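You operate a simulated robot arm through the tools that you are given. There is no shell and no other tool. Be economical: measure what you need, move in short steps, check, and stop when the job is done.

The job below is to be done with a simulated robot arm. You get a single attempt, and the scene is never put back.

Task
Put things in order on the top of the folding table. At the end: the brown wooden block from the top of the folding table stands on top of the red canister; the red purse is on the black paper tray (marked "Paid"); the red dusting brush stands where the brown wooden block stood; the red small box from the top of the folding table stands where the red dusting brush stood; whatever was shut is shut again. Leave all else as you found it, and nothing knocked over.

Only the result counts: the job must be done as asked and must still hold three seconds after the hand-in. Knocking over, shifting, dropping, spilling or breaking anything else fails it.

Robot
A 7-joint arm with a two-finger parallel gripper, fixed in place. Base frame: the origin is at the foot of the arm, x ahead of it, y to its left, z up; the work surface is at about z = 740. Lengths are in mm, angles in degrees, forces in N, time in s.
With the tool pointing down near the work surface it reaches from about 200 to 680 mm from the base axis. Its first joint turns from -66.0 to 66.0 degrees. Payload 2.4 kg.
The TCP is the grasp point between the finger pads, 30 mm short of the fingertips. In the tool frame z runs along the fingers and y along their closing line. Largest opening 94 mm; finger width 28, thickness 10; the body of the gripper, 50 by 96 mm, starts 55 mm behind the TCP.
Orientation is that of the tool frame in the base frame, as a unit quaternion [w, x, y, z]. With the fingers straight down and closing along the base's y, the tool's x points along the base's -x, its y along +y and its z along -z.

Tools
- The arm moves only by the tool servo_tool. Its argument "commands" is a list of rows, each an object of numbers (a shift or turn left out is 0, a gripper value left out holds the last): "dx", "dy", "dz": the shift along the base's x, y, z in mm; "wx", "wy", "wz": the turn, a rotation vector about the base's x, y, z in rad; "claw": the closure, from 0 (fully open) to 1 (shut). In form: [{"dx": .., "dy": .., "dz": .., "wx": .., "wy": .., "wz": .., "claw": ..}, ...]. A call has 1 to 8 rows; each row shifts and turns the commanded pose from where the row before left it. Each row takes 0.2 s and may step no farther than 50 mm and 8.6 degrees from the row before; otherwise, or with a gripper value out of range, the whole call is refused. A pose out of reach is approached as far as the arm can. The call stops where the force on the tool passes 40 N (or 10 N more than at its start, if that is more) or the arm is blocked; 0.2 s more then pass. Each finger travels about 153 mm/s and halts on what it meets, pressing with about 25 N; the grip force reading is that of the motor and also rises with nothing between the fingers. The clock runs only during rows and for 0.2 s after the last one: add rows that do not move to give the fingers time. The reply holds the time, the measured pose of the TCP, the force on the tool along the base axes, the opening and the grip force, in the units named above and with some noise.
- Cameras (640 x 400 px; columns grow to the right, rows downward): "scene" is fixed at [40.6, 481.7, 1429.7]; the picture's right is [-0.69, -0.72, 0.00], its down [-0.50, 0.48, -0.72] and it looks along [0.52, -0.49, -0.70] (base axes); focal length 340 px, centre (320, 200). "wrist" rides on the gripper at [76, 14, -103] in the tool frame; the picture's right is [-0.18, 0.98, 0.00], its down [-0.75, -0.14, -0.64] and it looks along [-0.63, -0.12, 0.77] (tool axes); focal length 243 px, centre (320, 200).
- camera(camera): a new picture of that camera. It takes no simulated time.
- locate(camera, pixels): there is no depth. For up to 12 entries [column, row, z] of the newest picture of that camera ("zoom" is the newest enlarged one), the place [x, y] in the base frame at which the ray of that pixel passes the height z, good to about 2 mm. It takes no simulated time.
- zoom(camera, box): a new picture of the part [left, top, right, bottom] of that camera's present view, enlarged. It takes no simulated time.
- finish_job(): hands the job in; it is judged then, once.

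Keep the steps short. Do not move on a guess: measure, check each grasp and each placing, and mend mistakes. In all there are 80 turns and 34 pictures (those below and enlarged ones count). Leave the gripper open and the arm clear of the work at the hand-in unless told otherwise, and finish with a single line.

The tools are called after "Request:" by a JSON object that holds its "op" and its "data". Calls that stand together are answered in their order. servo_tool: Moves the arm, as the interface text tells. Its arguments: {"type":"object","properties":{"commands":{"type":"array","items":{"type":"object","properties":{"dx":{"type":"number"},"dy":{"type":"number"},"dz":{"type":"number"},"wx":{"type":"number"},"wy":{"type":"number"},"wz":{"type":"number"},"claw":{"type":"number"}}}}},"required":["commands"]} The other tools are called the same way: camera (camera) takes a picture; locate (camera, pixels) gives the place at which the rays of pixels pass given heights; zoom (camera, box) takes an enlarged picture of a part of a camera's view; finish_job () hands the job in.

At the start:

```text
clock: 0.0
eef_pos: [454.3, -27.6, 1083.3]
ee_rot: [0.0, 0.0, 1.0, 0.0]
ft_force: [-0.2, 1.0, -0.2]
opening: 94.0
finger_force: 0.1
```

scene: 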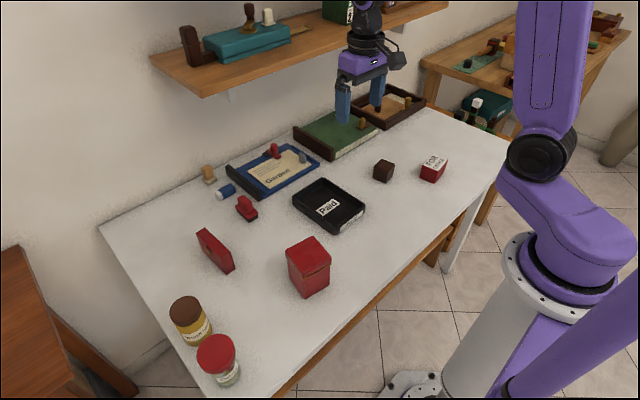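
wrist: 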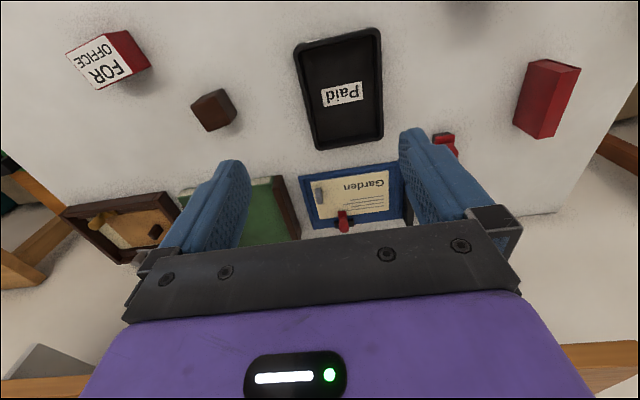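

I see the block near (383,171), the small box at (433,169), the tray at (328,205), the canister at (309,266) and two other red things at (215,250) and (247,208). I'll enlarge both regions to identify and measure them.

Request:
{"op": "zoom", "data": {"camera": "scene", "box": [180, 150, 340, 310]}}

Request:
{"op": "zoom", "data": {"camera": "scene", "box": [290, 130, 460, 236]}}

```text
2.50 times, centred on (260, 230) of scene
```

zoom: 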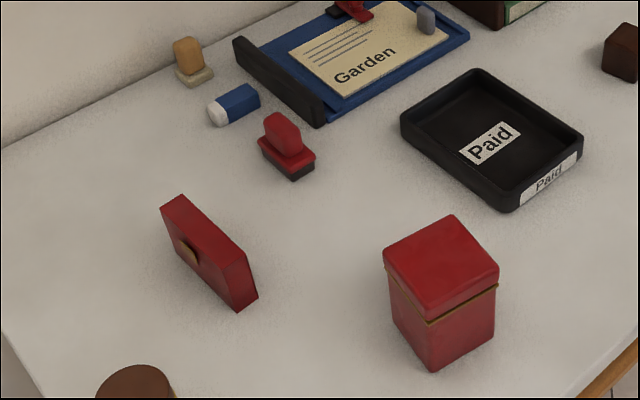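

```text
3.76 times, centred on (375, 183) of scene
```

zoom: 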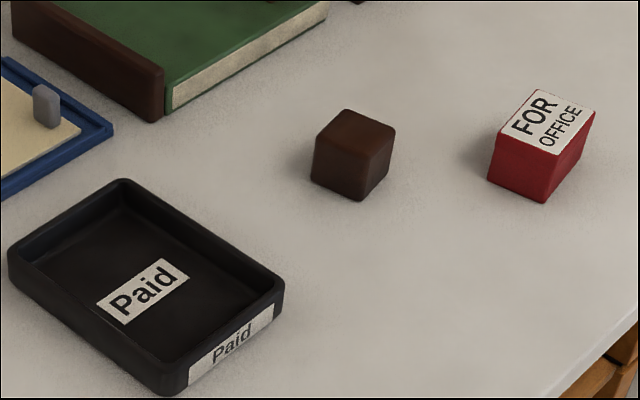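

Identified: purse stands at (215,250) with a gold clasp, the brush is at (247,208), with dark bristles below a red grip. Now I'll measure the block and small box in the newest enlargement, and the rest in the scene picture.

Request:
{"op": "locate", "data": {"camera": "zoom", "pixels": [[362, 201, 740], [311, 181, 740], [388, 180, 740], [345, 109, 775], [316, 136, 775], [396, 129, 775], [365, 153, 775], [487, 181, 740], [545, 203, 740], [580, 165, 740], [497, 134, 775], [553, 154, 775]]}}

Request:
{"op": "locate", "data": {"camera": "zoom", "pixels": [[529, 87, 775], [596, 110, 775], [122, 180, 765], [8, 240, 765], [165, 370, 765], [284, 280, 765], [168, 396, 740], [282, 312, 740], [10, 275, 740]]}}

Request:
{"op": "zoom", "data": {"camera": "scene", "box": [180, 180, 340, 310]}}

```text
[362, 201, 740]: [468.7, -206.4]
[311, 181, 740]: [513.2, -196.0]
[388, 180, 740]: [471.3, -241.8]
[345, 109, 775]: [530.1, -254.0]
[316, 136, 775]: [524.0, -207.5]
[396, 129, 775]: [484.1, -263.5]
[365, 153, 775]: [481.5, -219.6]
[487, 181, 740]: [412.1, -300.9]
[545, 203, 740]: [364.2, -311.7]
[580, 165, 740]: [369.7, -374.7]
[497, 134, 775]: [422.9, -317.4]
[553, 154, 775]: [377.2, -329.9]
```

```text
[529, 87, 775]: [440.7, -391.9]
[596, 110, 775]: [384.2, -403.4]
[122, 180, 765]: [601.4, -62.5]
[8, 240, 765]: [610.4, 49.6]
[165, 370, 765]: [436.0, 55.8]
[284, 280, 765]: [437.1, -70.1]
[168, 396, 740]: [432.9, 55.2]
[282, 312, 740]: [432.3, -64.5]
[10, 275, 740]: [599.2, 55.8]
```

```text
3.08 times, centred on (260, 245) of scene
```

zoom: 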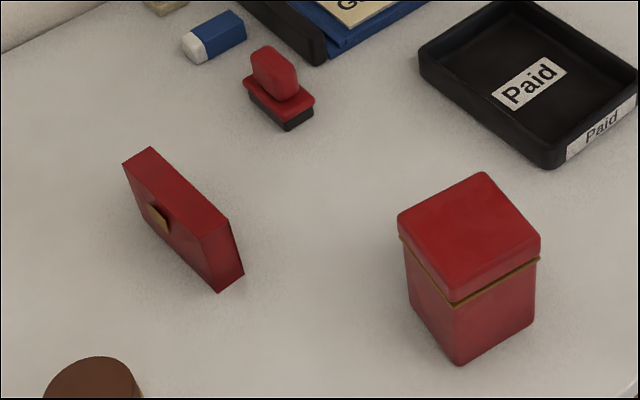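

Next I'll measure the brush, purse and canister in this enlargement.

Request:
{"op": "locate", "data": {"camera": "zoom", "pixels": [[290, 130, 740], [313, 115, 740], [251, 99, 740], [244, 86, 760], [289, 116, 760], [315, 101, 760], [268, 72, 760], [219, 292, 740], [243, 275, 740], [131, 185, 740]]}}

Request:
{"op": "locate", "data": {"camera": "zoom", "pixels": [[123, 163, 790], [151, 148, 790], [203, 238, 790], [229, 221, 790], [460, 363, 740], [412, 308, 740], [534, 318, 740], [398, 215, 850], [484, 173, 850], [541, 238, 850], [453, 290, 850]]}}

Request:
{"op": "locate", "data": {"camera": "wrist", "pixels": [[563, 138, 740], [515, 122, 740], [579, 68, 790], [530, 59, 790], [210, 131, 740], [238, 118, 740], [191, 107, 790], [227, 90, 790], [100, 89, 740], [150, 69, 740], [66, 53, 790], [126, 30, 790]]}}

```text
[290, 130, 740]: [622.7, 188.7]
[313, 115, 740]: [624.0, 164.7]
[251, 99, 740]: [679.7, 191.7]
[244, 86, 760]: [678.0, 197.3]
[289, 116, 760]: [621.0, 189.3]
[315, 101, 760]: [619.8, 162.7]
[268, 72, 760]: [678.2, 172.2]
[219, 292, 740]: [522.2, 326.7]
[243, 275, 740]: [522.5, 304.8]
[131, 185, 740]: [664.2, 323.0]
```

```text
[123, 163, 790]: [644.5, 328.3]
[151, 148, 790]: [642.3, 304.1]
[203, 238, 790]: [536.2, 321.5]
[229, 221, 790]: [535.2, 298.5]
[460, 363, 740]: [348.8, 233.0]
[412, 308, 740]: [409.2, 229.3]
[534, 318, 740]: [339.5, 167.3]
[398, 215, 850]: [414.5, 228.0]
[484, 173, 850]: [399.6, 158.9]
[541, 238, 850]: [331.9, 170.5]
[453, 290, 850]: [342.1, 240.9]
```

```text
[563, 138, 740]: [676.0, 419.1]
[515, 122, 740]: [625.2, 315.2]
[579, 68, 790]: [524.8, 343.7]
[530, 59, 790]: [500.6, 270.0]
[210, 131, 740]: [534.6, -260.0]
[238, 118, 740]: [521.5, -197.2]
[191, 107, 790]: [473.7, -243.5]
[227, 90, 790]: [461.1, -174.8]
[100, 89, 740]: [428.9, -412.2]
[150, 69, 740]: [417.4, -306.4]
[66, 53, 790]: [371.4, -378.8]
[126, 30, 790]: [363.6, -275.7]
```

Estimates: block centre ≈(496,-221), box ≈(398,-341), canister ≈(377,195) with top ≈832, purse ≈(582,313) standing ~24 thick along y, brush ≈(650,181), tray interior x 440–600, y −62–50. I'll move above the block with the hand still high and look with the wrist camera.

Request:
{"op": "servo_tool", "data": {"commands": [{"dx": 0, "dy": -40, "dz": -25}, {"dx": 0, "dy": -40, "dz": -25}, {"dx": 0, "dy": -40, "dz": -25}, {"dx": 0, "dy": -40, "dz": -25}, {"dx": 0, "dy": -33, "dz": -30}, {}]}}

Request:
{"op": "camera", "data": {"camera": "wrist"}}

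```text
clock: 1.4
eef_pos: [453.1, -222.3, 956.5]
ee_rot: [0.0, -0.001, 1.0, 0.0]
ft_force: [-0.1, -0.1, 0.0]
opening: 93.7
finger_force: 0.0
```

```text
28 pictures are left
```

wrist: 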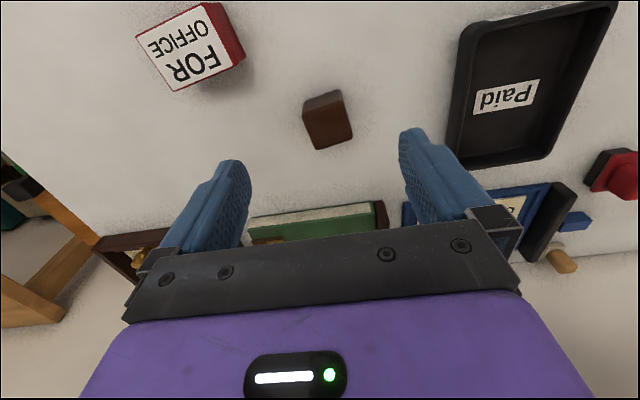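

The block shows at about (327,118). I'll enlarge it to get corners.

Request:
{"op": "zoom", "data": {"camera": "wrist", "box": [280, 75, 376, 165]}}

Request:
{"op": "zoom", "data": {"camera": "wrist", "box": [120, 0, 264, 100]}}

```text
4.44 times, centred on (328, 120) of wrist
```

zoom: 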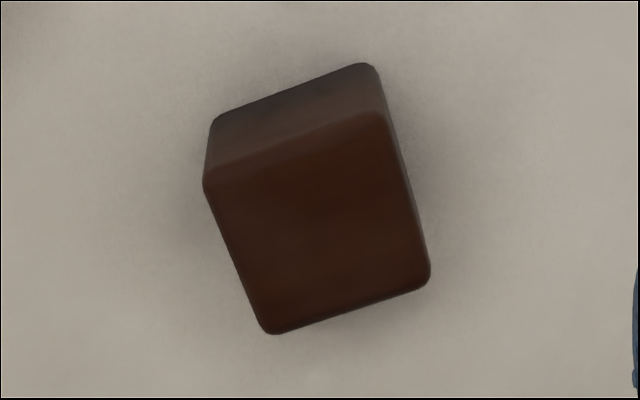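

```text
4.00 times, centred on (192, 50) of wrist
```

zoom: 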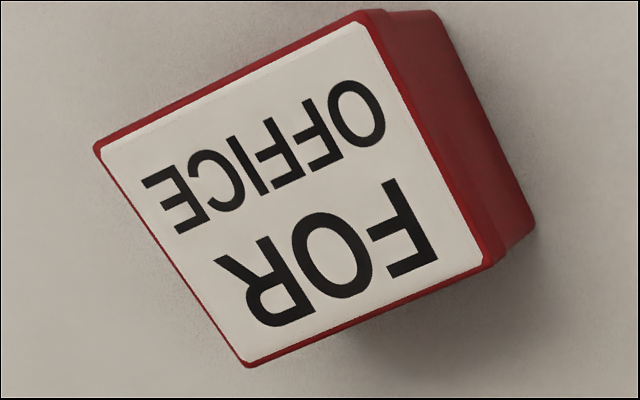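

Request:
{"op": "locate", "data": {"camera": "wrist", "pixels": [[304.4, 100.9, 740], [339.7, 89.6, 740], [302.1, 116, 780], [342.2, 100.9, 780], [352.8, 137.6, 780], [316.8, 149.9, 780], [136.3, 37.5, 790], [203.3, 4.5, 790], [234.5, 65.5, 790], [174.5, 91.3, 790], [245.8, 56.3, 740], [220.8, 3, 740]]}}

```text
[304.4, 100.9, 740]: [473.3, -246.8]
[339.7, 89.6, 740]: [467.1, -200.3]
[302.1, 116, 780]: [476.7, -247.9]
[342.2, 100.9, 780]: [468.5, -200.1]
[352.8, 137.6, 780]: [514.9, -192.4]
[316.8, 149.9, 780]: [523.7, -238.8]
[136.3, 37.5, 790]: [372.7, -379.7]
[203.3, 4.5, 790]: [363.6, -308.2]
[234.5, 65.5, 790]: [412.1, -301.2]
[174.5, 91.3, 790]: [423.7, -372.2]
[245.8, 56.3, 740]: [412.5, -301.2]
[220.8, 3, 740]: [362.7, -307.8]
```

Block: centre (496,−220), yaw ≈ +10°, ~46 cube, top ≈785. Box: centre (393,−340), 50×72, yaw ≈ +8°, top ≈790. I'll turn 10° and descend around the block in two stages.

Request:
{"op": "servo_tool", "data": {"commands": [{"dx": 22, "dy": 1, "dz": -30, "wz": 0.085}, {"dx": 21, "dy": 1, "dz": -30, "wz": 0.085}, {"dz": -30}, {"dz": -30}, {}]}}

Request:
{"op": "camera", "data": {"camera": "wrist"}}

```text
clock: 2.6
eef_pos: [498.7, -219.4, 832.6]
ee_rot: [0.0, -0.085, 0.996, 0.0]
ft_force: [0.8, -0.1, -0.1]
opening: 94.1
finger_force: 0.0
```

```text
25 pictures are left
```

wrist: 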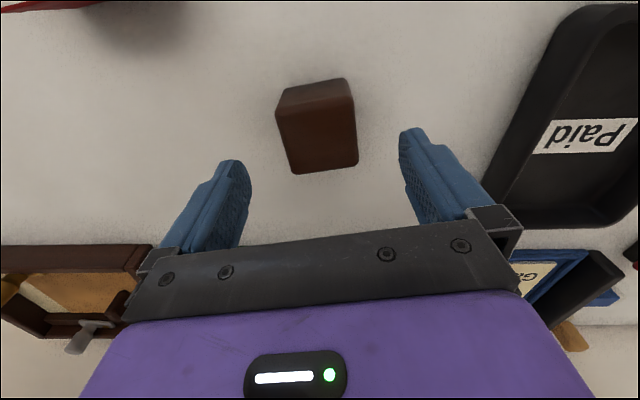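

Aligned. Descend to TCP z≈776 and close.

Request:
{"op": "servo_tool", "data": {"commands": [{"dx": -2, "dz": -28}, {"dz": -28}, {}, {"claw": 0.4}, {"claw": 1}, {"claw": 1}, {"claw": 1}]}}

```text
clock: 4.2
eef_pos: [496.9, -221.7, 776.0]
ee_rot: [0.0, -0.086, 0.996, 0.0]
ft_force: [-1.0, -0.4, 0.0]
opening: 53.9
finger_force: 24.9
```

Opening 53.9, a bit more than expected. I'll lift slightly and look.

Request:
{"op": "servo_tool", "data": {"commands": [{"dz": 20}, {"dz": 30}, {}]}}

Request:
{"op": "zoom", "data": {"camera": "wrist", "box": [160, 50, 480, 250]}}

```text
clock: 5.0
eef_pos: [497.5, -217.8, 826.6]
ee_rot: [0.001, -0.085, 0.996, 0.0]
ft_force: [-0.4, 0.0, 0.5]
opening: 53.5
finger_force: 24.7
```

```text
2.00 times, centred on (320, 150) of wrist
```

zoom: 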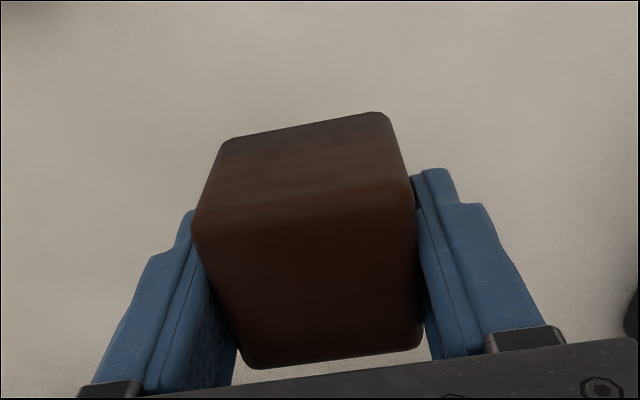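

Block is held firmly. Raise, then carry it toward the canister, stopping above it to look.

Request:
{"op": "servo_tool", "data": {"commands": [{"dz": 45}, {"dz": 45, "dy": 10}, {"dx": -20, "dy": 45, "dz": 20}, {"dx": -20, "dy": 45}, {"dx": -20, "dy": 45}, {"dx": -20, "dy": 45}, {"dx": -20, "dy": 45}, {}]}}

Request:
{"op": "servo_tool", "data": {"commands": [{"dx": -5, "dy": 45}, {"dx": -5, "dy": 45}, {"dx": -5, "dy": 40}, {"dx": -5, "dy": 30}, {}]}}

Request:
{"op": "camera", "data": {"camera": "wrist"}}

Request:
{"op": "camera", "data": {"camera": "scene"}}

```text
refused: row 3 steps farther than a row can; nothing moved
```

```text
clock: 6.2
eef_pos: [475.0, -58.6, 828.4]
ee_rot: [0.0, -0.086, 0.996, -0.002]
ft_force: [0.3, -0.2, -0.6]
opening: 54.1
finger_force: 25.1
```

```text
23 pictures are left
```

wrist: 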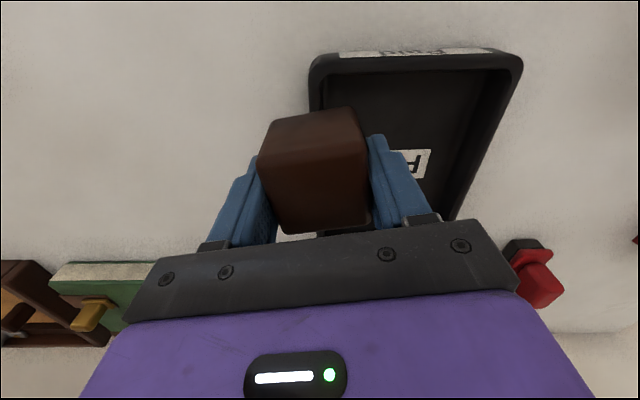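

```text
22 pictures are left
```

scene: 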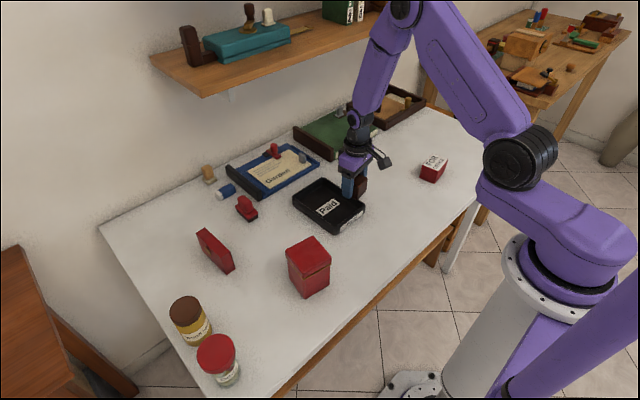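

The first call was refused (step too long), so the second ran low, passing over the tray's edge with ~25 mm clearance; the tray is unmoved. I'll raise now, then carry on.

Request:
{"op": "servo_tool", "data": {"commands": [{"dz": 45}, {"dz": 45}, {"dx": -10, "dy": 40, "dz": 15}, {"dx": -15, "dy": 45}, {"dx": -15, "dy": 45}, {"dx": -15, "dy": 45}, {"dx": -15, "dy": 45}, {}]}}

Request:
{"op": "camera", "data": {"camera": "wrist"}}

```text
clock: 8.0
eef_pos: [408.1, 159.6, 935.6]
ee_rot: [0.001, -0.086, 0.996, -0.001]
ft_force: [-0.7, 0.5, -1.0]
opening: 53.8
finger_force: 24.7
```

```text
21 pictures are left
```

wrist: 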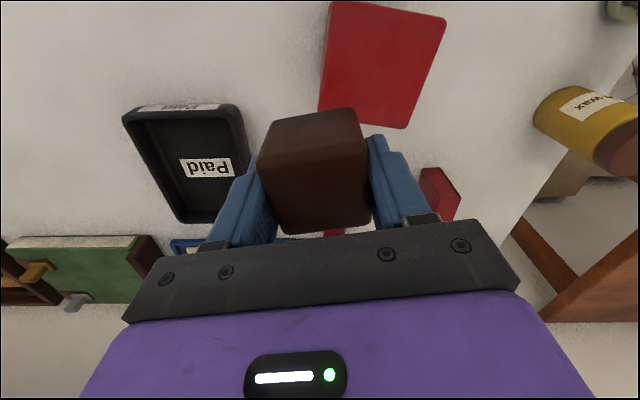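

The canister top (332,2)–(446,18)–(408,128)–(318,112) is in view. Locating its corners at two heights.

Request:
{"op": "locate", "data": {"camera": "wrist", "pixels": [[332, 1, 832], [446, 17, 832], [407, 128, 832], [318, 111, 832], [332, 1, 840], [446, 17, 840], [407, 128, 840], [318, 111, 840]]}}

Request:
{"op": "locate", "data": {"camera": "scene", "pixels": [[285, 250, 832], [312, 237, 832], [331, 258, 832], [302, 275, 832]]}}

```text
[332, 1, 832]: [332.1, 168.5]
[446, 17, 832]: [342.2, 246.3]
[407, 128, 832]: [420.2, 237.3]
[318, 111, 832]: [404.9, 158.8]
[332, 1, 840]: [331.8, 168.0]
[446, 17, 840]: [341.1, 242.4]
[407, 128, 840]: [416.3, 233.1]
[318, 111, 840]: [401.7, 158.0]
```

```text
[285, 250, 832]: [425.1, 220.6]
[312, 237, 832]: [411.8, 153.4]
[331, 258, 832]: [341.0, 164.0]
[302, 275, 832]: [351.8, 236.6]
```

Both views agree: canister top at z≈847, centre ≈(371.5,199). Block bottom is 36 below the TCP, so contact is expected near z≈883. Move over and down to ≈893.

Request:
{"op": "servo_tool", "data": {"commands": [{"dx": -18, "dy": 20}, {"dx": -18, "dy": 20}, {}, {"dz": -20}, {"dz": -20}, {}]}}

Request:
{"op": "camera", "data": {"camera": "scene"}}

```text
clock: 9.4
eef_pos: [370.2, 200.2, 894.8]
ee_rot: [0.001, -0.085, 0.996, 0.0]
ft_force: [-1.4, -0.1, -0.6]
opening: 53.6
finger_force: 25.2
```

```text
20 pictures are left
```

scene: 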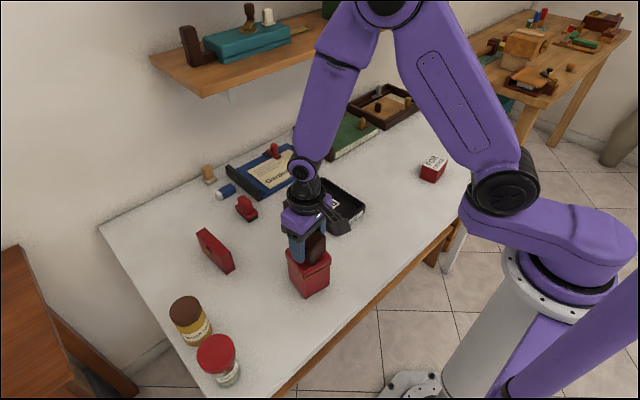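

Over the canister, centred. Now creep down in 2 mm rows, watching the force.

Request:
{"op": "servo_tool", "data": {"commands": [{"dz": -3}, {"dz": -3}, {"dz": -2}, {}]}}

```text
clock: 10.4
eef_pos: [370.5, 199.9, 885.8]
ee_rot: [-0.001, -0.086, 0.996, -0.001]
ft_force: [-1.2, 0.9, -1.0]
opening: 54.0
finger_force: 24.6
```

Request:
{"op": "servo_tool", "data": {"commands": [{"dz": -2}, {}]}}

```text
clock: 11.0
eef_pos: [370.4, 200.3, 885.0]
ee_rot: [0.001, -0.085, 0.996, 0.0]
ft_force: [1.1, -3.8, 23.0]
opening: 53.8
finger_force: 25.0
```

Contact (23 N) at z≈885. Ease off 1 mm, open, then rise.

Request:
{"op": "servo_tool", "data": {"commands": [{"dz": 1}, {"claw": 0.3}, {"claw": 0.1}, {"claw": 0}, {}]}}

Request:
{"op": "camera", "data": {"camera": "wrist"}}

```text
clock: 12.2
eef_pos: [369.0, 200.4, 884.7]
ee_rot: [-0.001, -0.086, 0.996, 0.0]
ft_force: [-0.1, 0.5, 0.6]
opening: 94.0
finger_force: 0.1
```

```text
19 pictures are left
```

wrist: 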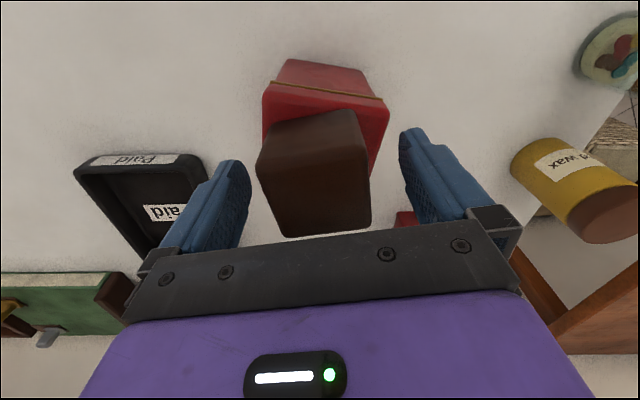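

Released; the block stands on the canister. Rise and turn back to straight; also I'll check where the table's rear edge and shelf lie.

Request:
{"op": "servo_tool", "data": {"commands": [{"dz": 30}, {"dz": 40, "wz": -0.085}, {"dz": 40, "wz": -0.085}, {}]}}

Request:
{"op": "locate", "data": {"camera": "scene", "pixels": [[99, 228, 740], [207, 175, 740], [205, 97, 1050], [205, 97, 1150], [205, 97, 1250], [440, 20, 1050], [440, 20, 1150], [151, 56, 1150], [230, 90, 1150]]}}

```text
clock: 13.2
eef_pos: [369.5, 200.3, 994.6]
ee_rot: [0.001, -0.001, 1.0, -0.001]
ft_force: [-0.5, 0.0, 0.2]
opening: 93.8
finger_force: 0.1
```

```text
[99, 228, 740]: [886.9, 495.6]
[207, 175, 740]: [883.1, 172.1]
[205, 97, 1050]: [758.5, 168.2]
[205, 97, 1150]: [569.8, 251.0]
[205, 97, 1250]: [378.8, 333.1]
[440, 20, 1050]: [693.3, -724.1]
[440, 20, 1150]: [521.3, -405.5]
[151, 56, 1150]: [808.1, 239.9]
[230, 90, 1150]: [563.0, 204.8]
```

Shelf front edge is about x≈633, z≈1110, just above the brush's area, so I'll approach the brush low. Move forward to x≈560, then down to ≈880 and look.

Request:
{"op": "servo_tool", "data": {"commands": [{"dx": 45, "dy": -3, "dz": -5}, {"dx": 45, "dy": -3, "dz": -5}, {"dx": 45, "dy": -3, "dz": -15}, {"dx": 45, "dy": -3, "dz": -15}, {"dz": -40}, {"dz": -30}, {}]}}

Request:
{"op": "camera", "data": {"camera": "wrist"}}

Request:
{"op": "camera", "data": {"camera": "scene"}}

```text
clock: 14.8
eef_pos: [551.1, 190.4, 884.2]
ee_rot: [0.0, 0.0, 1.0, 0.0]
ft_force: [-0.4, 1.4, 0.5]
opening: 94.1
finger_force: 0.1
```

```text
18 pictures are left
```

wrist: 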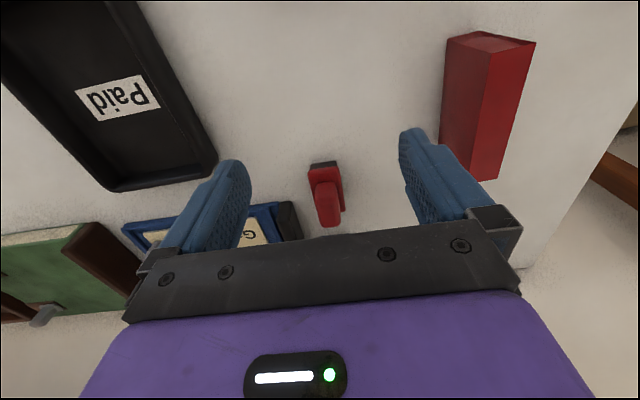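

```text
17 pictures are left
```

scene: 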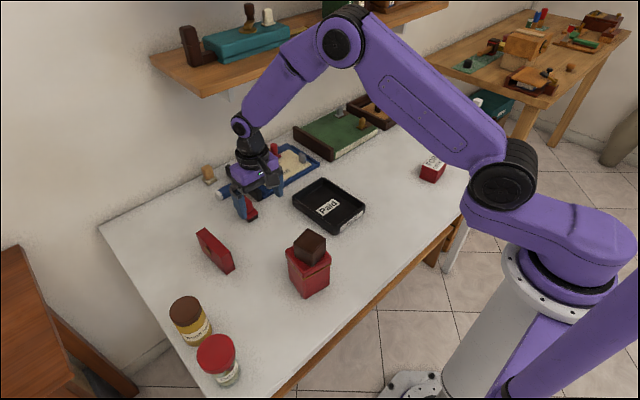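

Block sits well on the canister. Enlarge the brush in the wrist view at (326,193).

Request:
{"op": "zoom", "data": {"camera": "wrist", "box": [278, 150, 374, 240]}}

Request:
{"op": "zoom", "data": {"camera": "wrist", "box": [420, 20, 548, 190]}}

```text
4.44 times, centred on (326, 195) of wrist
```

zoom: 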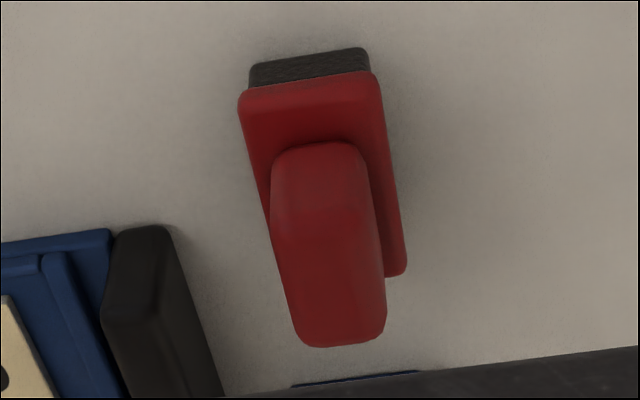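

```text
2.35 times, centred on (484, 105) of wrist
```

zoom: 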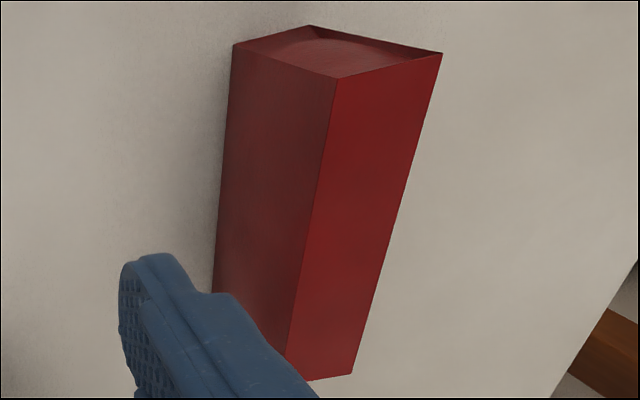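

Request:
{"op": "locate", "data": {"camera": "wrist", "pixels": [[310.7, 164.6, 740], [336.8, 160.8, 740], [307.5, 172, 760], [339.5, 166.9, 760], [345.5, 210.8, 760], [316, 188, 790], [335, 186, 790], [340.5, 224, 790], [322, 228, 790], [290.2, 201.3, 755], [302.4, 237.8, 755], [280, 202, 755]]}}

Request:
{"op": "locate", "data": {"camera": "wrist", "pixels": [[491.7, 53.9, 800], [535.9, 42.9, 800], [497.6, 178.6, 800], [470, 171, 800], [447, 39, 740], [479.7, 30.5, 740]]}}

Request:
{"op": "locate", "data": {"camera": "scene", "pixels": [[197, 233, 800], [206, 228, 800], [226, 252, 800], [234, 247, 800]]}}

```text
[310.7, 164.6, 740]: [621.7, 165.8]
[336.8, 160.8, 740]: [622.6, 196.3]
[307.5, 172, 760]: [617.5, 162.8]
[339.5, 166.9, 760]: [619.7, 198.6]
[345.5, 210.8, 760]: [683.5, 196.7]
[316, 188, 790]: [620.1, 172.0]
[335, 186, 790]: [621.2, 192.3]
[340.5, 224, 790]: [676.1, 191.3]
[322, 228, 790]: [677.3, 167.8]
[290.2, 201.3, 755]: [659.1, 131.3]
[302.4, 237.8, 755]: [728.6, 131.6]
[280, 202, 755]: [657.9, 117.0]
```

```text
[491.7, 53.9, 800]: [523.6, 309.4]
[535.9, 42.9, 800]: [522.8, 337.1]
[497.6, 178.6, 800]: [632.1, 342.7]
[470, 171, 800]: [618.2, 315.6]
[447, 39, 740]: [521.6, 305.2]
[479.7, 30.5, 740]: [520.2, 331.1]
```

```text
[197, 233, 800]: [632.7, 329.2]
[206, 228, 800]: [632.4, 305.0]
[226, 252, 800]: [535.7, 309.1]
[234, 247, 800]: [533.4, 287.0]
```

Brush centre (650,180.5), base 62×34 with top ≈761, handle up to ≈793, yaw ≈0. The notebook's black edge begins near y=131, so I'll narrow the gripper to ~56 before descending. Move above the brush at z≈845 first.

Request:
{"op": "servo_tool", "data": {"commands": [{"dx": 33, "dy": -3, "dz": -13, "claw": 0.4}, {"dx": 33, "dy": -3, "dz": -13}, {"dx": 33, "dy": -3, "dz": -13}, {}, {}]}}

Request:
{"op": "camera", "data": {"camera": "wrist"}}

```text
clock: 16.0
eef_pos: [648.4, 179.4, 844.9]
ee_rot: [0.0, 0.0, 1.0, 0.0]
ft_force: [0.3, -0.1, -0.3]
opening: 56.6
finger_force: 0.0
```

```text
14 pictures are left
```

wrist: 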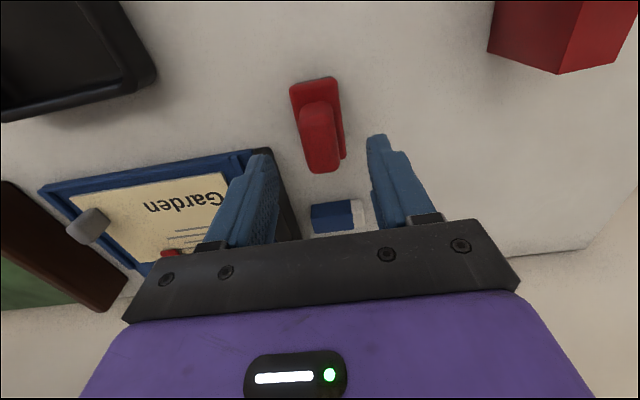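

Brush is between the fingers with the notebook frame outside. Descend to ≈794 and close.

Request:
{"op": "servo_tool", "data": {"commands": [{"dx": 1, "dy": 1, "dz": -25}, {"dz": -20}, {"dz": -6}, {}, {"claw": 0.7}, {"claw": 1}, {"claw": 1}, {"claw": 1}]}}

```text
clock: 17.8
eef_pos: [650.6, 181.5, 792.9]
ee_rot: [0.0, 0.0, 1.0, 0.001]
ft_force: [-0.5, 0.2, -0.3]
opening: 35.0
finger_force: 25.1
```

Opening 35, holding something firm. Lift 15 mm and check.

Request:
{"op": "servo_tool", "data": {"commands": [{"dz": 10}, {"dz": 20}, {}]}}

Request:
{"op": "zoom", "data": {"camera": "wrist", "box": [160, 50, 480, 250]}}

```text
clock: 18.6
eef_pos: [650.8, 181.2, 823.8]
ee_rot: [0.0, 0.0, 1.0, 0.0]
ft_force: [-0.2, 0.1, -0.1]
opening: 35.1
finger_force: 24.4
```

```text
2.00 times, centred on (320, 150) of wrist
```

zoom: 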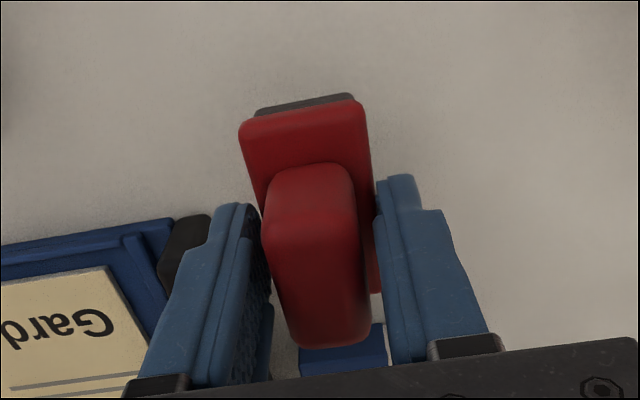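

It's held by the base's upper edge, only at the fingertips. I'll set it back and regrip 13 mm deeper for security.

Request:
{"op": "servo_tool", "data": {"commands": [{"dz": -20}, {"dz": -10}, {}, {"claw": 0.5}, {}, {"dz": -13}, {"claw": 1}, {"claw": 1}]}}

Request:
{"op": "servo_tool", "data": {"commands": [{"claw": 1}, {"dz": 10}, {"dz": 20}, {}]}}

```text
clock: 20.4
eef_pos: [649.4, 182.1, 780.2]
ee_rot: [0.0, -0.001, 1.0, 0.0]
ft_force: [-1.5, 0.0, 3.4]
opening: 35.0
finger_force: 25.5
```

```text
clock: 21.4
eef_pos: [650.3, 180.9, 812.3]
ee_rot: [-0.001, 0.0, 1.0, 0.0]
ft_force: [0.3, 0.3, -0.6]
opening: 35.1
finger_force: 24.7
```

Secure grip. Carry it back and across to the block's former place, staying high over the tray.

Request:
{"op": "servo_tool", "data": {"commands": [{"dx": -35, "dz": 25}, {"dx": -35, "dz": 25}, {"dx": -40, "dz": 20}, {"dx": -10, "dy": -45}, {"dx": -8, "dy": -45}, {"dx": -8, "dy": -45}, {"dx": -8, "dy": -45}, {"dx": -5, "dy": -45}]}}

Request:
{"op": "servo_tool", "data": {"commands": [{"dx": -3, "dy": -45}, {"dx": -2, "dy": -45}, {"dy": -45}, {"dy": -41, "dz": -10}, {}]}}

```text
clock: 23.2
eef_pos: [500.0, -43.6, 879.1]
ee_rot: [0.001, -0.001, 1.0, 0.001]
ft_force: [-0.3, -0.2, -1.5]
opening: 34.8
finger_force: 25.2
```

```text
clock: 24.4
eef_pos: [491.5, -219.5, 870.3]
ee_rot: [0.001, -0.001, 1.0, 0.0]
ft_force: [0.6, 0.3, -0.9]
opening: 34.8
finger_force: 25.4
```

Correct x by +4 and lower to ≈786.

Request:
{"op": "servo_tool", "data": {"commands": [{"dx": 4, "dz": -30}, {"dz": -30}, {"dz": -20}, {"dz": -4}, {}]}}

```text
clock: 25.6
eef_pos: [498.6, -219.0, 785.4]
ee_rot: [0.001, 0.0, 1.0, 0.0]
ft_force: [0.3, -1.6, 0.0]
opening: 34.9
finger_force: 24.8
```

Request:
{"op": "servo_tool", "data": {"commands": [{"dx": -1, "dz": -2}, {"dz": -2}, {"dz": -1}, {}]}}

```text
clock: 26.6
eef_pos: [498.2, -219.2, 781.6]
ee_rot: [0.0, 0.0, 1.0, 0.0]
ft_force: [0.5, 0.4, -1.2]
opening: 35.0
finger_force: 25.1
```

Request:
{"op": "servo_tool", "data": {"commands": [{"dx": -1, "dz": -1}, {"dz": -1}, {}]}}

```text
clock: 27.4
eef_pos: [498.2, -220.0, 781.7]
ee_rot: [0.001, -0.002, 1.0, -0.001]
ft_force: [-2.1, 2.7, 19.3]
opening: 35.0
finger_force: 24.7
```

Contact with the table (19 N). Ease, open, and rise.

Request:
{"op": "servo_tool", "data": {"commands": [{"dz": 1}, {"claw": 0.5}, {"claw": 0.2}, {}, {"dz": 25, "claw": 0}, {"dz": 40}, {"dz": 45, "dx": -20}, {}]}}

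Request:
{"op": "camera", "data": {"camera": "wrist"}}

```text
clock: 29.2
eef_pos: [477.8, -221.6, 891.4]
ee_rot: [0.0, -0.001, 1.0, 0.0]
ft_force: [0.1, -0.4, -0.3]
opening: 94.0
finger_force: 0.0
```

```text
12 pictures are left
```

wrist: 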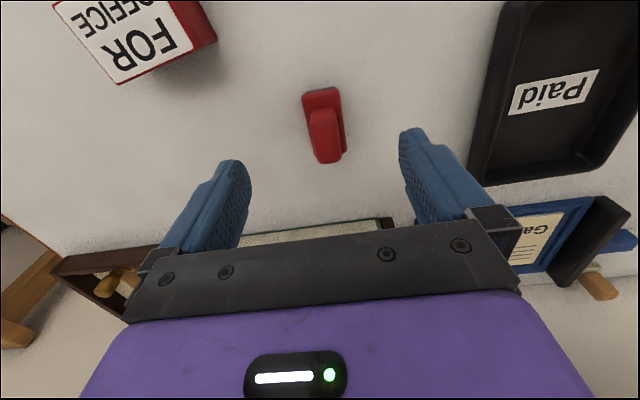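

Brush stands upright. Checking its position from the base corners.

Request:
{"op": "locate", "data": {"camera": "wrist", "pixels": [[302, 95, 760], [338, 88, 760], [347, 153, 760], [314, 162, 790], [342, 160, 790]]}}

```text
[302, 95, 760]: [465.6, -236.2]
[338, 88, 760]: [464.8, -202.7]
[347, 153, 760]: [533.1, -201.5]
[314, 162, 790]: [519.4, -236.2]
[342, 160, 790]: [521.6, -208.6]
```

Brush centre ≈(498,−219), as wanted. Next the box: centre (393,−340), yaw 8°. I'll grip its 50 mm side with the hand turned to −82°, so at the brush's place (hand at 0°) its long side lies along x. Turn while moving over it.

Request:
{"op": "servo_tool", "data": {"commands": [{"dx": -11, "dy": -15, "wz": -0.1431}, {"dx": -11, "dy": -15, "wz": -0.1431}, {"dx": -11, "dy": -15, "wz": -0.1431}, {"dx": -11, "dy": -15, "wz": -0.1431}, {"dx": -11, "dy": -15, "wz": -0.1431}, {"dx": -11, "dy": -15, "wz": -0.1431}, {"dx": -11, "dy": -15, "wz": -0.1431}, {}]}}

Request:
{"op": "servo_tool", "data": {"commands": [{"dx": -8, "dy": -14, "wz": -0.1431}, {"wz": -0.1431}, {"wz": -0.1431}, {"dz": -20}, {}]}}

Request:
{"op": "camera", "data": {"camera": "wrist"}}

```text
clock: 31.0
eef_pos: [400.8, -326.1, 891.0]
ee_rot: [0.001, 0.48, 0.877, 0.001]
ft_force: [0.7, 0.3, 0.6]
opening: 93.8
finger_force: 0.0
```

```text
clock: 32.2
eef_pos: [393.0, -338.4, 871.4]
ee_rot: [0.0, 0.656, 0.755, 0.0]
ft_force: [0.1, 0.2, -0.6]
opening: 94.0
finger_force: 0.0
```

```text
11 pictures are left
```

wrist: 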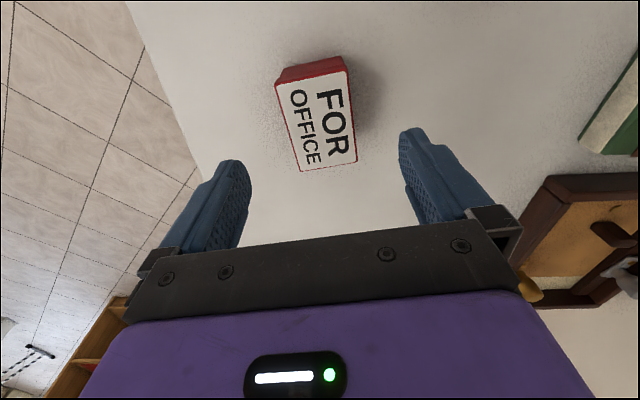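

Request:
{"op": "locate", "data": {"camera": "wrist", "pixels": [[276, 84, 790], [348, 71, 790], [357, 161, 790], [299, 171, 790], [276, 84, 795], [357, 161, 795]]}}

```text
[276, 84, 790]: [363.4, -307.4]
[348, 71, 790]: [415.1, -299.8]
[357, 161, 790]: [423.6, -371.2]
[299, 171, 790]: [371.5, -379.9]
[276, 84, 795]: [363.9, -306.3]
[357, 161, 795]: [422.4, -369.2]
```

Box centre (393.4,−339.6), yaw 8.4°: matches. Descend to 778 and grip.

Request:
{"op": "servo_tool", "data": {"commands": [{"dz": -35, "dy": -1}, {"dz": -35}, {"dz": -23}, {}, {"claw": 0.35}, {"claw": 1}, {"claw": 1}, {"claw": 1}]}}

Request:
{"op": "servo_tool", "data": {"commands": [{"claw": 1}, {"dz": 30}, {"dz": 40}, {"dz": 40}, {}]}}

Request:
{"op": "camera", "data": {"camera": "scene"}}

```text
clock: 34.0
eef_pos: [391.2, -339.0, 777.3]
ee_rot: [-0.001, 0.656, 0.754, -0.001]
ft_force: [0.2, 0.0, 0.5]
opening: 55.5
finger_force: 25.3
```

```text
clock: 35.2
eef_pos: [389.5, -340.2, 888.0]
ee_rot: [0.0, 0.655, 0.756, 0.001]
ft_force: [0.2, -0.3, -1.2]
opening: 55.9
finger_force: 25.2
```

```text
10 pictures are left
```

scene: 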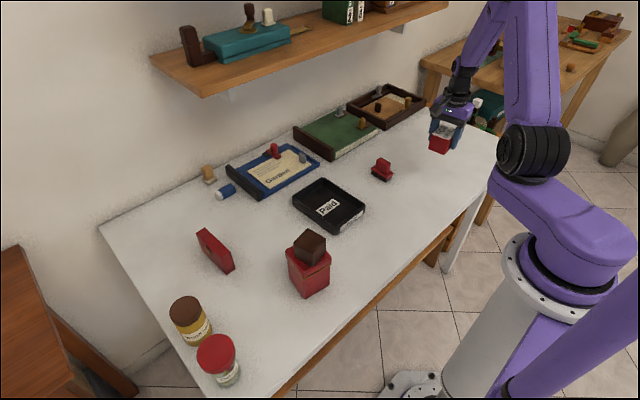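

Box is held. Carry it in an arc to (560,180) while turning back to 0°.

Request:
{"op": "servo_tool", "data": {"commands": [{"dx": 14, "dy": 43, "wz": 0.11925}, {"dx": 14, "dy": 43, "wz": 0.11925}, {"dx": 14, "dy": 43, "wz": 0.11925}, {"dx": 14, "dy": 43, "wz": 0.11925}, {"dx": 14, "dy": 43, "wz": 0.11925}, {"dx": 14, "dy": 43, "wz": 0.11925}, {"dx": 14, "dy": 43, "wz": 0.11925}, {}]}}

Request:
{"op": "servo_tool", "data": {"commands": [{"dx": 14, "dy": 43, "wz": 0.11925}, {"dx": 14, "dy": 43, "wz": 0.11925}, {"dx": 14, "dy": 43, "wz": 0.11925}, {"dx": 14, "dy": 43, "wz": 0.11925}, {"dx": 14, "dy": 43, "wz": 0.11925}, {}, {}]}}

```text
clock: 37.0
eef_pos: [488.0, -39.0, 886.8]
ee_rot: [0.0, 0.294, 0.956, 0.0]
ft_force: [-0.9, 0.2, -1.1]
opening: 55.9
finger_force: 25.0
```

```text
clock: 38.6
eef_pos: [558.9, 175.3, 888.3]
ee_rot: [0.0, 0.0, 1.0, 0.0]
ft_force: [-0.2, 0.3, -0.2]
opening: 55.9
finger_force: 25.3
```

Now go forward over the brush's old place, down to ≈820.

Request:
{"op": "servo_tool", "data": {"commands": [{"dx": 31, "dy": 2, "dz": -20}, {"dx": 30, "dy": 2, "dz": -20}, {"dx": 30, "dy": 1, "dz": -20}, {"dz": -8}, {}, {}]}}

Request:
{"op": "camera", "data": {"camera": "wrist"}}

```text
clock: 40.0
eef_pos: [650.8, 181.3, 818.1]
ee_rot: [-0.001, 0.0, 1.0, 0.0]
ft_force: [-0.4, -0.3, -1.5]
opening: 55.8
finger_force: 24.9
```

```text
9 pictures are left
```

wrist: 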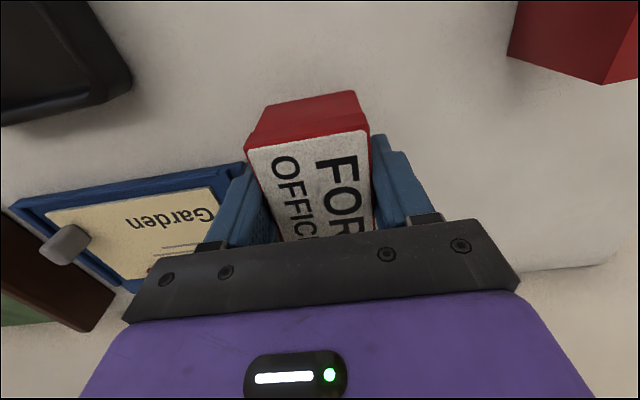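

Well placed. Lower to ≈782, then creep.

Request:
{"op": "servo_tool", "data": {"commands": [{"dz": -20}, {"dz": -14}, {"dz": -3}, {}]}}

Request:
{"op": "servo_tool", "data": {"commands": [{"dz": -1.5}, {"dz": -1.5}, {}]}}

```text
clock: 41.0
eef_pos: [651.3, 181.7, 782.0]
ee_rot: [0.0, 0.0, 1.0, 0.0]
ft_force: [1.0, -0.5, -0.5]
opening: 55.9
finger_force: 25.4
```

```text
clock: 41.8
eef_pos: [652.0, 180.3, 778.5]
ee_rot: [0.0, -0.001, 1.0, 0.001]
ft_force: [0.6, 0.8, -1.6]
opening: 55.8
finger_force: 24.9
```

Request:
{"op": "servo_tool", "data": {"commands": [{"dx": -1, "dz": -1}, {"dz": -1}, {}]}}

```text
clock: 42.6
eef_pos: [651.6, 181.1, 778.5]
ee_rot: [0.001, 0.0, 1.0, 0.0]
ft_force: [-2.0, -0.5, 7.7]
opening: 56.0
finger_force: 24.8
```

Touching the table. Open a little (to ~64) so as not to reach the notebook, then rise straight up and back.

Request:
{"op": "servo_tool", "data": {"commands": [{"claw": 0.35}, {"claw": 0.32}, {}, {"dz": 25}, {"dz": 30}, {"dx": -40, "dz": 25}, {"dx": -45, "dz": 5, "claw": 0}, {}]}}

Request:
{"op": "camera", "data": {"camera": "wrist"}}

```text
clock: 44.4
eef_pos: [564.9, 183.0, 862.1]
ee_rot: [0.0, 0.0, 1.0, 0.0]
ft_force: [-0.7, -0.8, 0.6]
opening: 93.9
finger_force: 0.0
```

```text
8 pictures are left
```

wrist: 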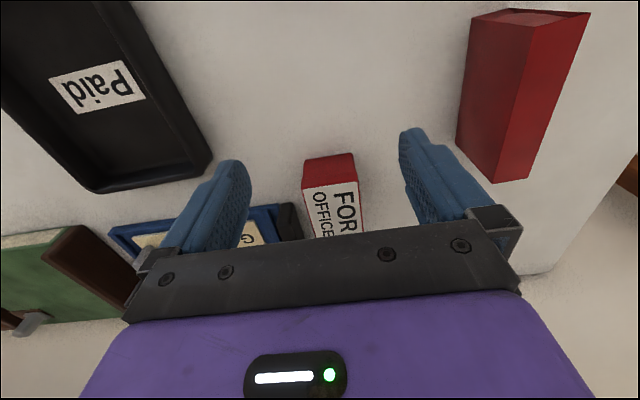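

Box stands at the brush's place. Now the purse: go above it at z≈880 for a close look; also verify the box's position.

Request:
{"op": "locate", "data": {"camera": "wrist", "pixels": [[303, 189, 790], [356, 181, 790], [304, 162, 740], [352, 154, 740], [365, 232, 790]]}}

Request:
{"op": "servo_tool", "data": {"commands": [{"dy": 20, "dz": 20}, {"dy": 40}, {"dy": 40}, {"dy": 35}, {"dx": 5}, {}]}}

Request:
{"op": "camera", "data": {"camera": "wrist"}}

```text
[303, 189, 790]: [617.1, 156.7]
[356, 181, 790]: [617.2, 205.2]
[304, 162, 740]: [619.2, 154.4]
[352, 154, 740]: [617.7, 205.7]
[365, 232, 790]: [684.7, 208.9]
```

```text
clock: 45.8
eef_pos: [570.7, 319.1, 881.1]
ee_rot: [0.0, 0.0, 1.0, 0.0]
ft_force: [-0.3, 0.0, 0.3]
opening: 94.3
finger_force: 0.0
```

```text
7 pictures are left
```

wrist: 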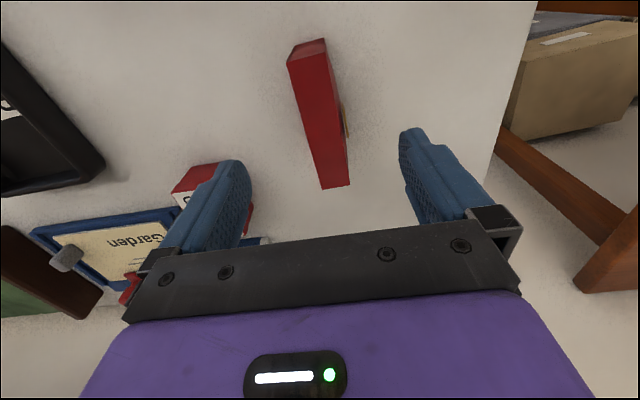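

Box centre ≈(652,181): good. Purse is between the fingers; locate top corners (288,63),(326,53),(349,184),(321,188).

Request:
{"op": "zoom", "data": {"camera": "wrist", "box": [240, 30, 400, 200]}}

Request:
{"op": "locate", "data": {"camera": "wrist", "pixels": [[288, 63, 805], [326, 53, 805], [349, 184, 805], [321, 188, 805], [292, 47, 740], [322, 38, 740]]}}

```text
2.35 times, centred on (320, 115) of wrist
```

zoom: 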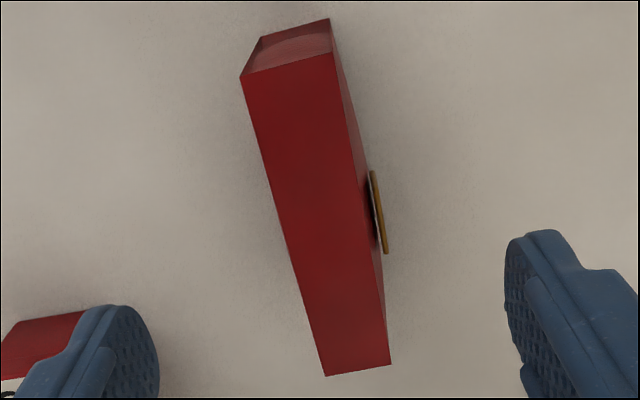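

```text
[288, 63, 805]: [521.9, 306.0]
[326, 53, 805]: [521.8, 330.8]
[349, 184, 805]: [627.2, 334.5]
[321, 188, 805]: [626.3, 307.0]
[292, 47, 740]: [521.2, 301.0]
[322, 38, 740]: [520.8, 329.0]
```

Purse: x 522–627, y 306–333, top ≈805. A gold clasp sticks out on the +y side; I want the finger to miss it, so locate it.

Request:
{"op": "locate", "data": {"camera": "wrist", "pixels": [[342, 102, 785], [342, 102, 770], [348.5, 138, 785], [348.5, 138, 770], [342, 102, 755], [348.5, 138, 755]]}}

Request:
{"op": "locate", "data": {"camera": "scene", "pixels": [[204.8, 247.3, 785], [211.4, 256, 770], [204.8, 247.3, 770], [211.4, 256, 760]]}}

```text
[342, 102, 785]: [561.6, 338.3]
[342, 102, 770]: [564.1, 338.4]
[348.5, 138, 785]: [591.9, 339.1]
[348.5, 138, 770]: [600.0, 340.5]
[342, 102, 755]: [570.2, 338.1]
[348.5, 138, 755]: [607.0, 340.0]
```

```text
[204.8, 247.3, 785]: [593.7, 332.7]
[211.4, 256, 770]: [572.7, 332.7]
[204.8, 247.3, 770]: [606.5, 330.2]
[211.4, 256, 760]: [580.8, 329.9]
```

Clasp spans x≈561–592, so I'll grip the near end at x=542 (finger 528–556), y=319.5, TCP z=782.

Request:
{"op": "servo_tool", "data": {"commands": [{"dx": -29, "dz": -20}, {"dz": -30}, {"dz": -30}, {"dz": -19}, {}, {"claw": 0.6}, {"claw": 1}, {"claw": 1}]}}

Request:
{"op": "servo_tool", "data": {"commands": [{"claw": 1}, {"dz": 10}, {"dz": 15}, {}]}}

Request:
{"op": "camera", "data": {"camera": "scene"}}

```text
clock: 47.6
eef_pos: [540.8, 316.3, 783.0]
ee_rot: [0.0, -0.001, 1.0, 0.001]
ft_force: [-0.2, 0.6, 1.8]
opening: 38.3
finger_force: 25.4
```

```text
clock: 48.6
eef_pos: [541.8, 316.3, 808.6]
ee_rot: [0.0, -0.001, 1.0, 0.001]
ft_force: [0.2, -0.4, -0.8]
opening: 38.0
finger_force: 25.1
```

```text
5 pictures are left
```

scene: 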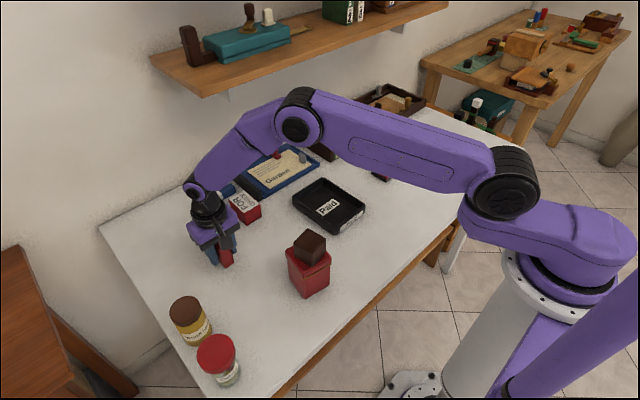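

Purse is held and upright. Raise to ≈880 and carry it to the tray (TCP target 486,−5).

Request:
{"op": "servo_tool", "data": {"commands": [{"dz": 36}, {"dz": 36}, {"dx": -5, "dy": -40}, {"dx": -5, "dy": -40}, {"dx": -5, "dy": -40}, {"dx": -5, "dy": -40}, {"dx": -8, "dy": -40}, {}]}}

Request:
{"op": "servo_tool", "data": {"commands": [{"dx": -9, "dy": -40}, {"dx": -9, "dy": -40}, {"dx": -9, "dy": -41}, {}, {}]}}

Request:
{"op": "camera", "data": {"camera": "wrist"}}

```text
clock: 50.4
eef_pos: [515.7, 118.6, 880.5]
ee_rot: [0.0, -0.001, 1.0, 0.0]
ft_force: [0.2, -0.9, -1.0]
opening: 37.8
finger_force: 24.5
```

```text
clock: 51.6
eef_pos: [488.8, -4.6, 880.0]
ee_rot: [0.0, 0.0, 1.0, 0.0]
ft_force: [-0.2, 0.2, -1.2]
opening: 37.8
finger_force: 25.0
```

```text
4 pictures are left
```

wrist: 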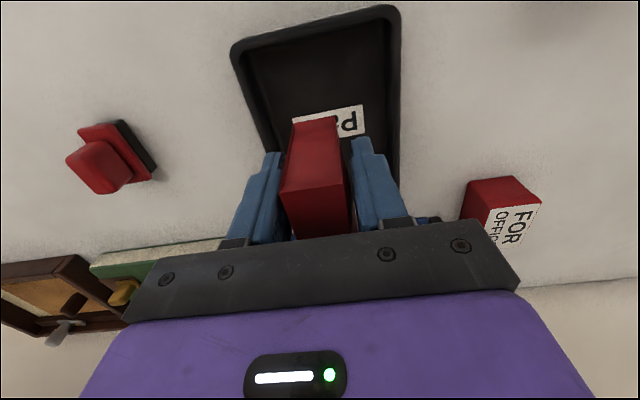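

Check the tray's rim positions from this view before lowering.

Request:
{"op": "locate", "data": {"camera": "wrist", "pixels": [[231, 48, 765], [396, 8, 765], [246, 55, 765], [385, 24, 765], [399, 160, 765], [272, 135, 765]]}}

```text
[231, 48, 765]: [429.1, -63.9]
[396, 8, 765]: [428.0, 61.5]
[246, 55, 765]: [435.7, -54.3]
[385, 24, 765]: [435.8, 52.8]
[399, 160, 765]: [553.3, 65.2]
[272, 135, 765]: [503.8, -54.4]
```

Tray inner area x≈436–596, y≈−54–53; purse will sit at x 469–574, y≈−2. Lower to ≈795.

Request:
{"op": "servo_tool", "data": {"commands": [{"dx": -3, "dy": 3, "dz": -30}, {"dz": -30}, {"dz": -20}, {"dz": -5}, {}]}}

Request:
{"op": "servo_tool", "data": {"commands": [{"dz": -2}, {"dz": -2}, {}]}}

```text
clock: 52.8
eef_pos: [484.5, -2.4, 794.8]
ee_rot: [0.0, 0.0, 1.0, 0.0]
ft_force: [0.0, -0.7, -1.7]
opening: 38.0
finger_force: 25.8
```

```text
clock: 53.6
eef_pos: [484.0, -1.2, 791.0]
ee_rot: [0.0, 0.0, 1.0, 0.0]
ft_force: [0.2, -1.5, -1.1]
opening: 38.0
finger_force: 24.8
```

Request:
{"op": "servo_tool", "data": {"commands": [{"dz": -1}, {"dz": -1}, {}]}}

```text
clock: 54.4
eef_pos: [483.4, -1.8, 789.4]
ee_rot: [0.001, 0.0, 1.0, 0.0]
ft_force: [0.6, -0.1, -1.4]
opening: 38.1
finger_force: 24.9
```

Request:
{"op": "servo_tool", "data": {"commands": [{"dz": -1}, {"dz": -1}, {}]}}

```text
clock: 55.2
eef_pos: [483.7, -2.2, 789.1]
ee_rot: [0.001, 0.0, 1.0, 0.0]
ft_force: [-0.5, 1.2, 8.6]
opening: 37.7
finger_force: 24.9
```

Contact with the tray floor (8.6 N). Open only to ~60 to stay inside the rims, then rise.

Request:
{"op": "servo_tool", "data": {"commands": [{"claw": 0.5}, {"claw": 0.4}, {}, {"dz": 20}, {"dz": 30}, {"dx": -20, "dz": 40, "claw": 0}, {"dx": -40, "dz": 30}, {}]}}

Request:
{"op": "camera", "data": {"camera": "wrist"}}

```text
clock: 57.0
eef_pos: [422.7, -2.4, 908.0]
ee_rot: [0.0, 0.001, 1.0, 0.0]
ft_force: [0.1, 0.1, -0.4]
opening: 94.0
finger_force: 0.2
```

```text
3 pictures are left
```

wrist: 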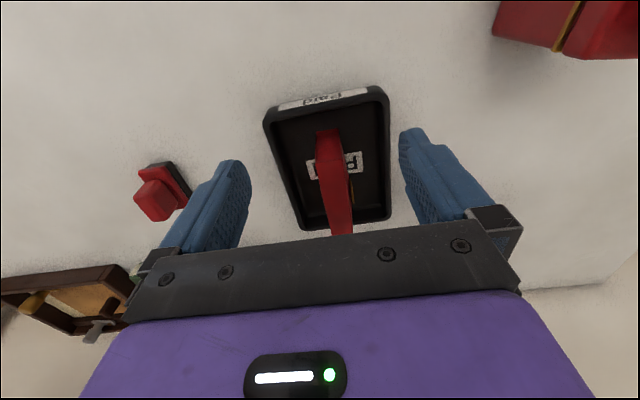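

The purse stands in the tray. Raise the arm back to its clear start height and take a last look at everything.

Request:
{"op": "servo_tool", "data": {"commands": [{"dz": 45}, {"dz": 45, "dy": -10}, {"dz": 45, "dy": -15}, {"dz": 40}, {}, {}, {}]}}

Request:
{"op": "camera", "data": {"camera": "scene"}}

```text
clock: 58.6
eef_pos: [423.2, -26.6, 1080.8]
ee_rot: [0.0, -0.001, 1.0, 0.0]
ft_force: [-0.6, 0.1, -0.9]
opening: 93.9
finger_force: 0.1
```

```text
2 pictures are left
```

scene: 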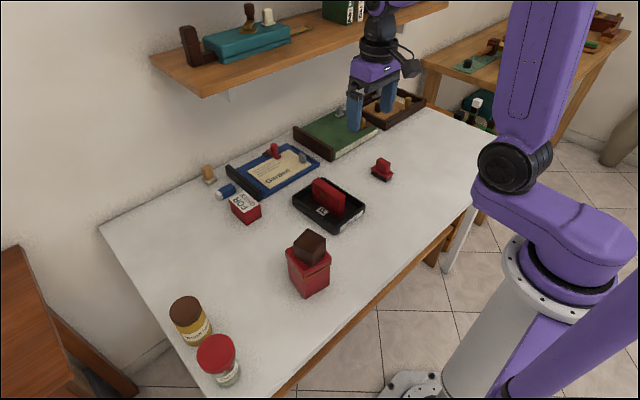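

Everything is in its place: the block is on the canister, the purse is in the tray, the brush and box are in their new spots, and nothing else has moved. The gripper is open and clear, so I'm handing in.

Request:
{"op": "finish_job", "data": {}}

```text
The job is handed in.
```

The job is done and handed in: the block stands on the canister, the purse is in the "Paid" tray, the brush stands where the block was, and the small box stands where the brush was.
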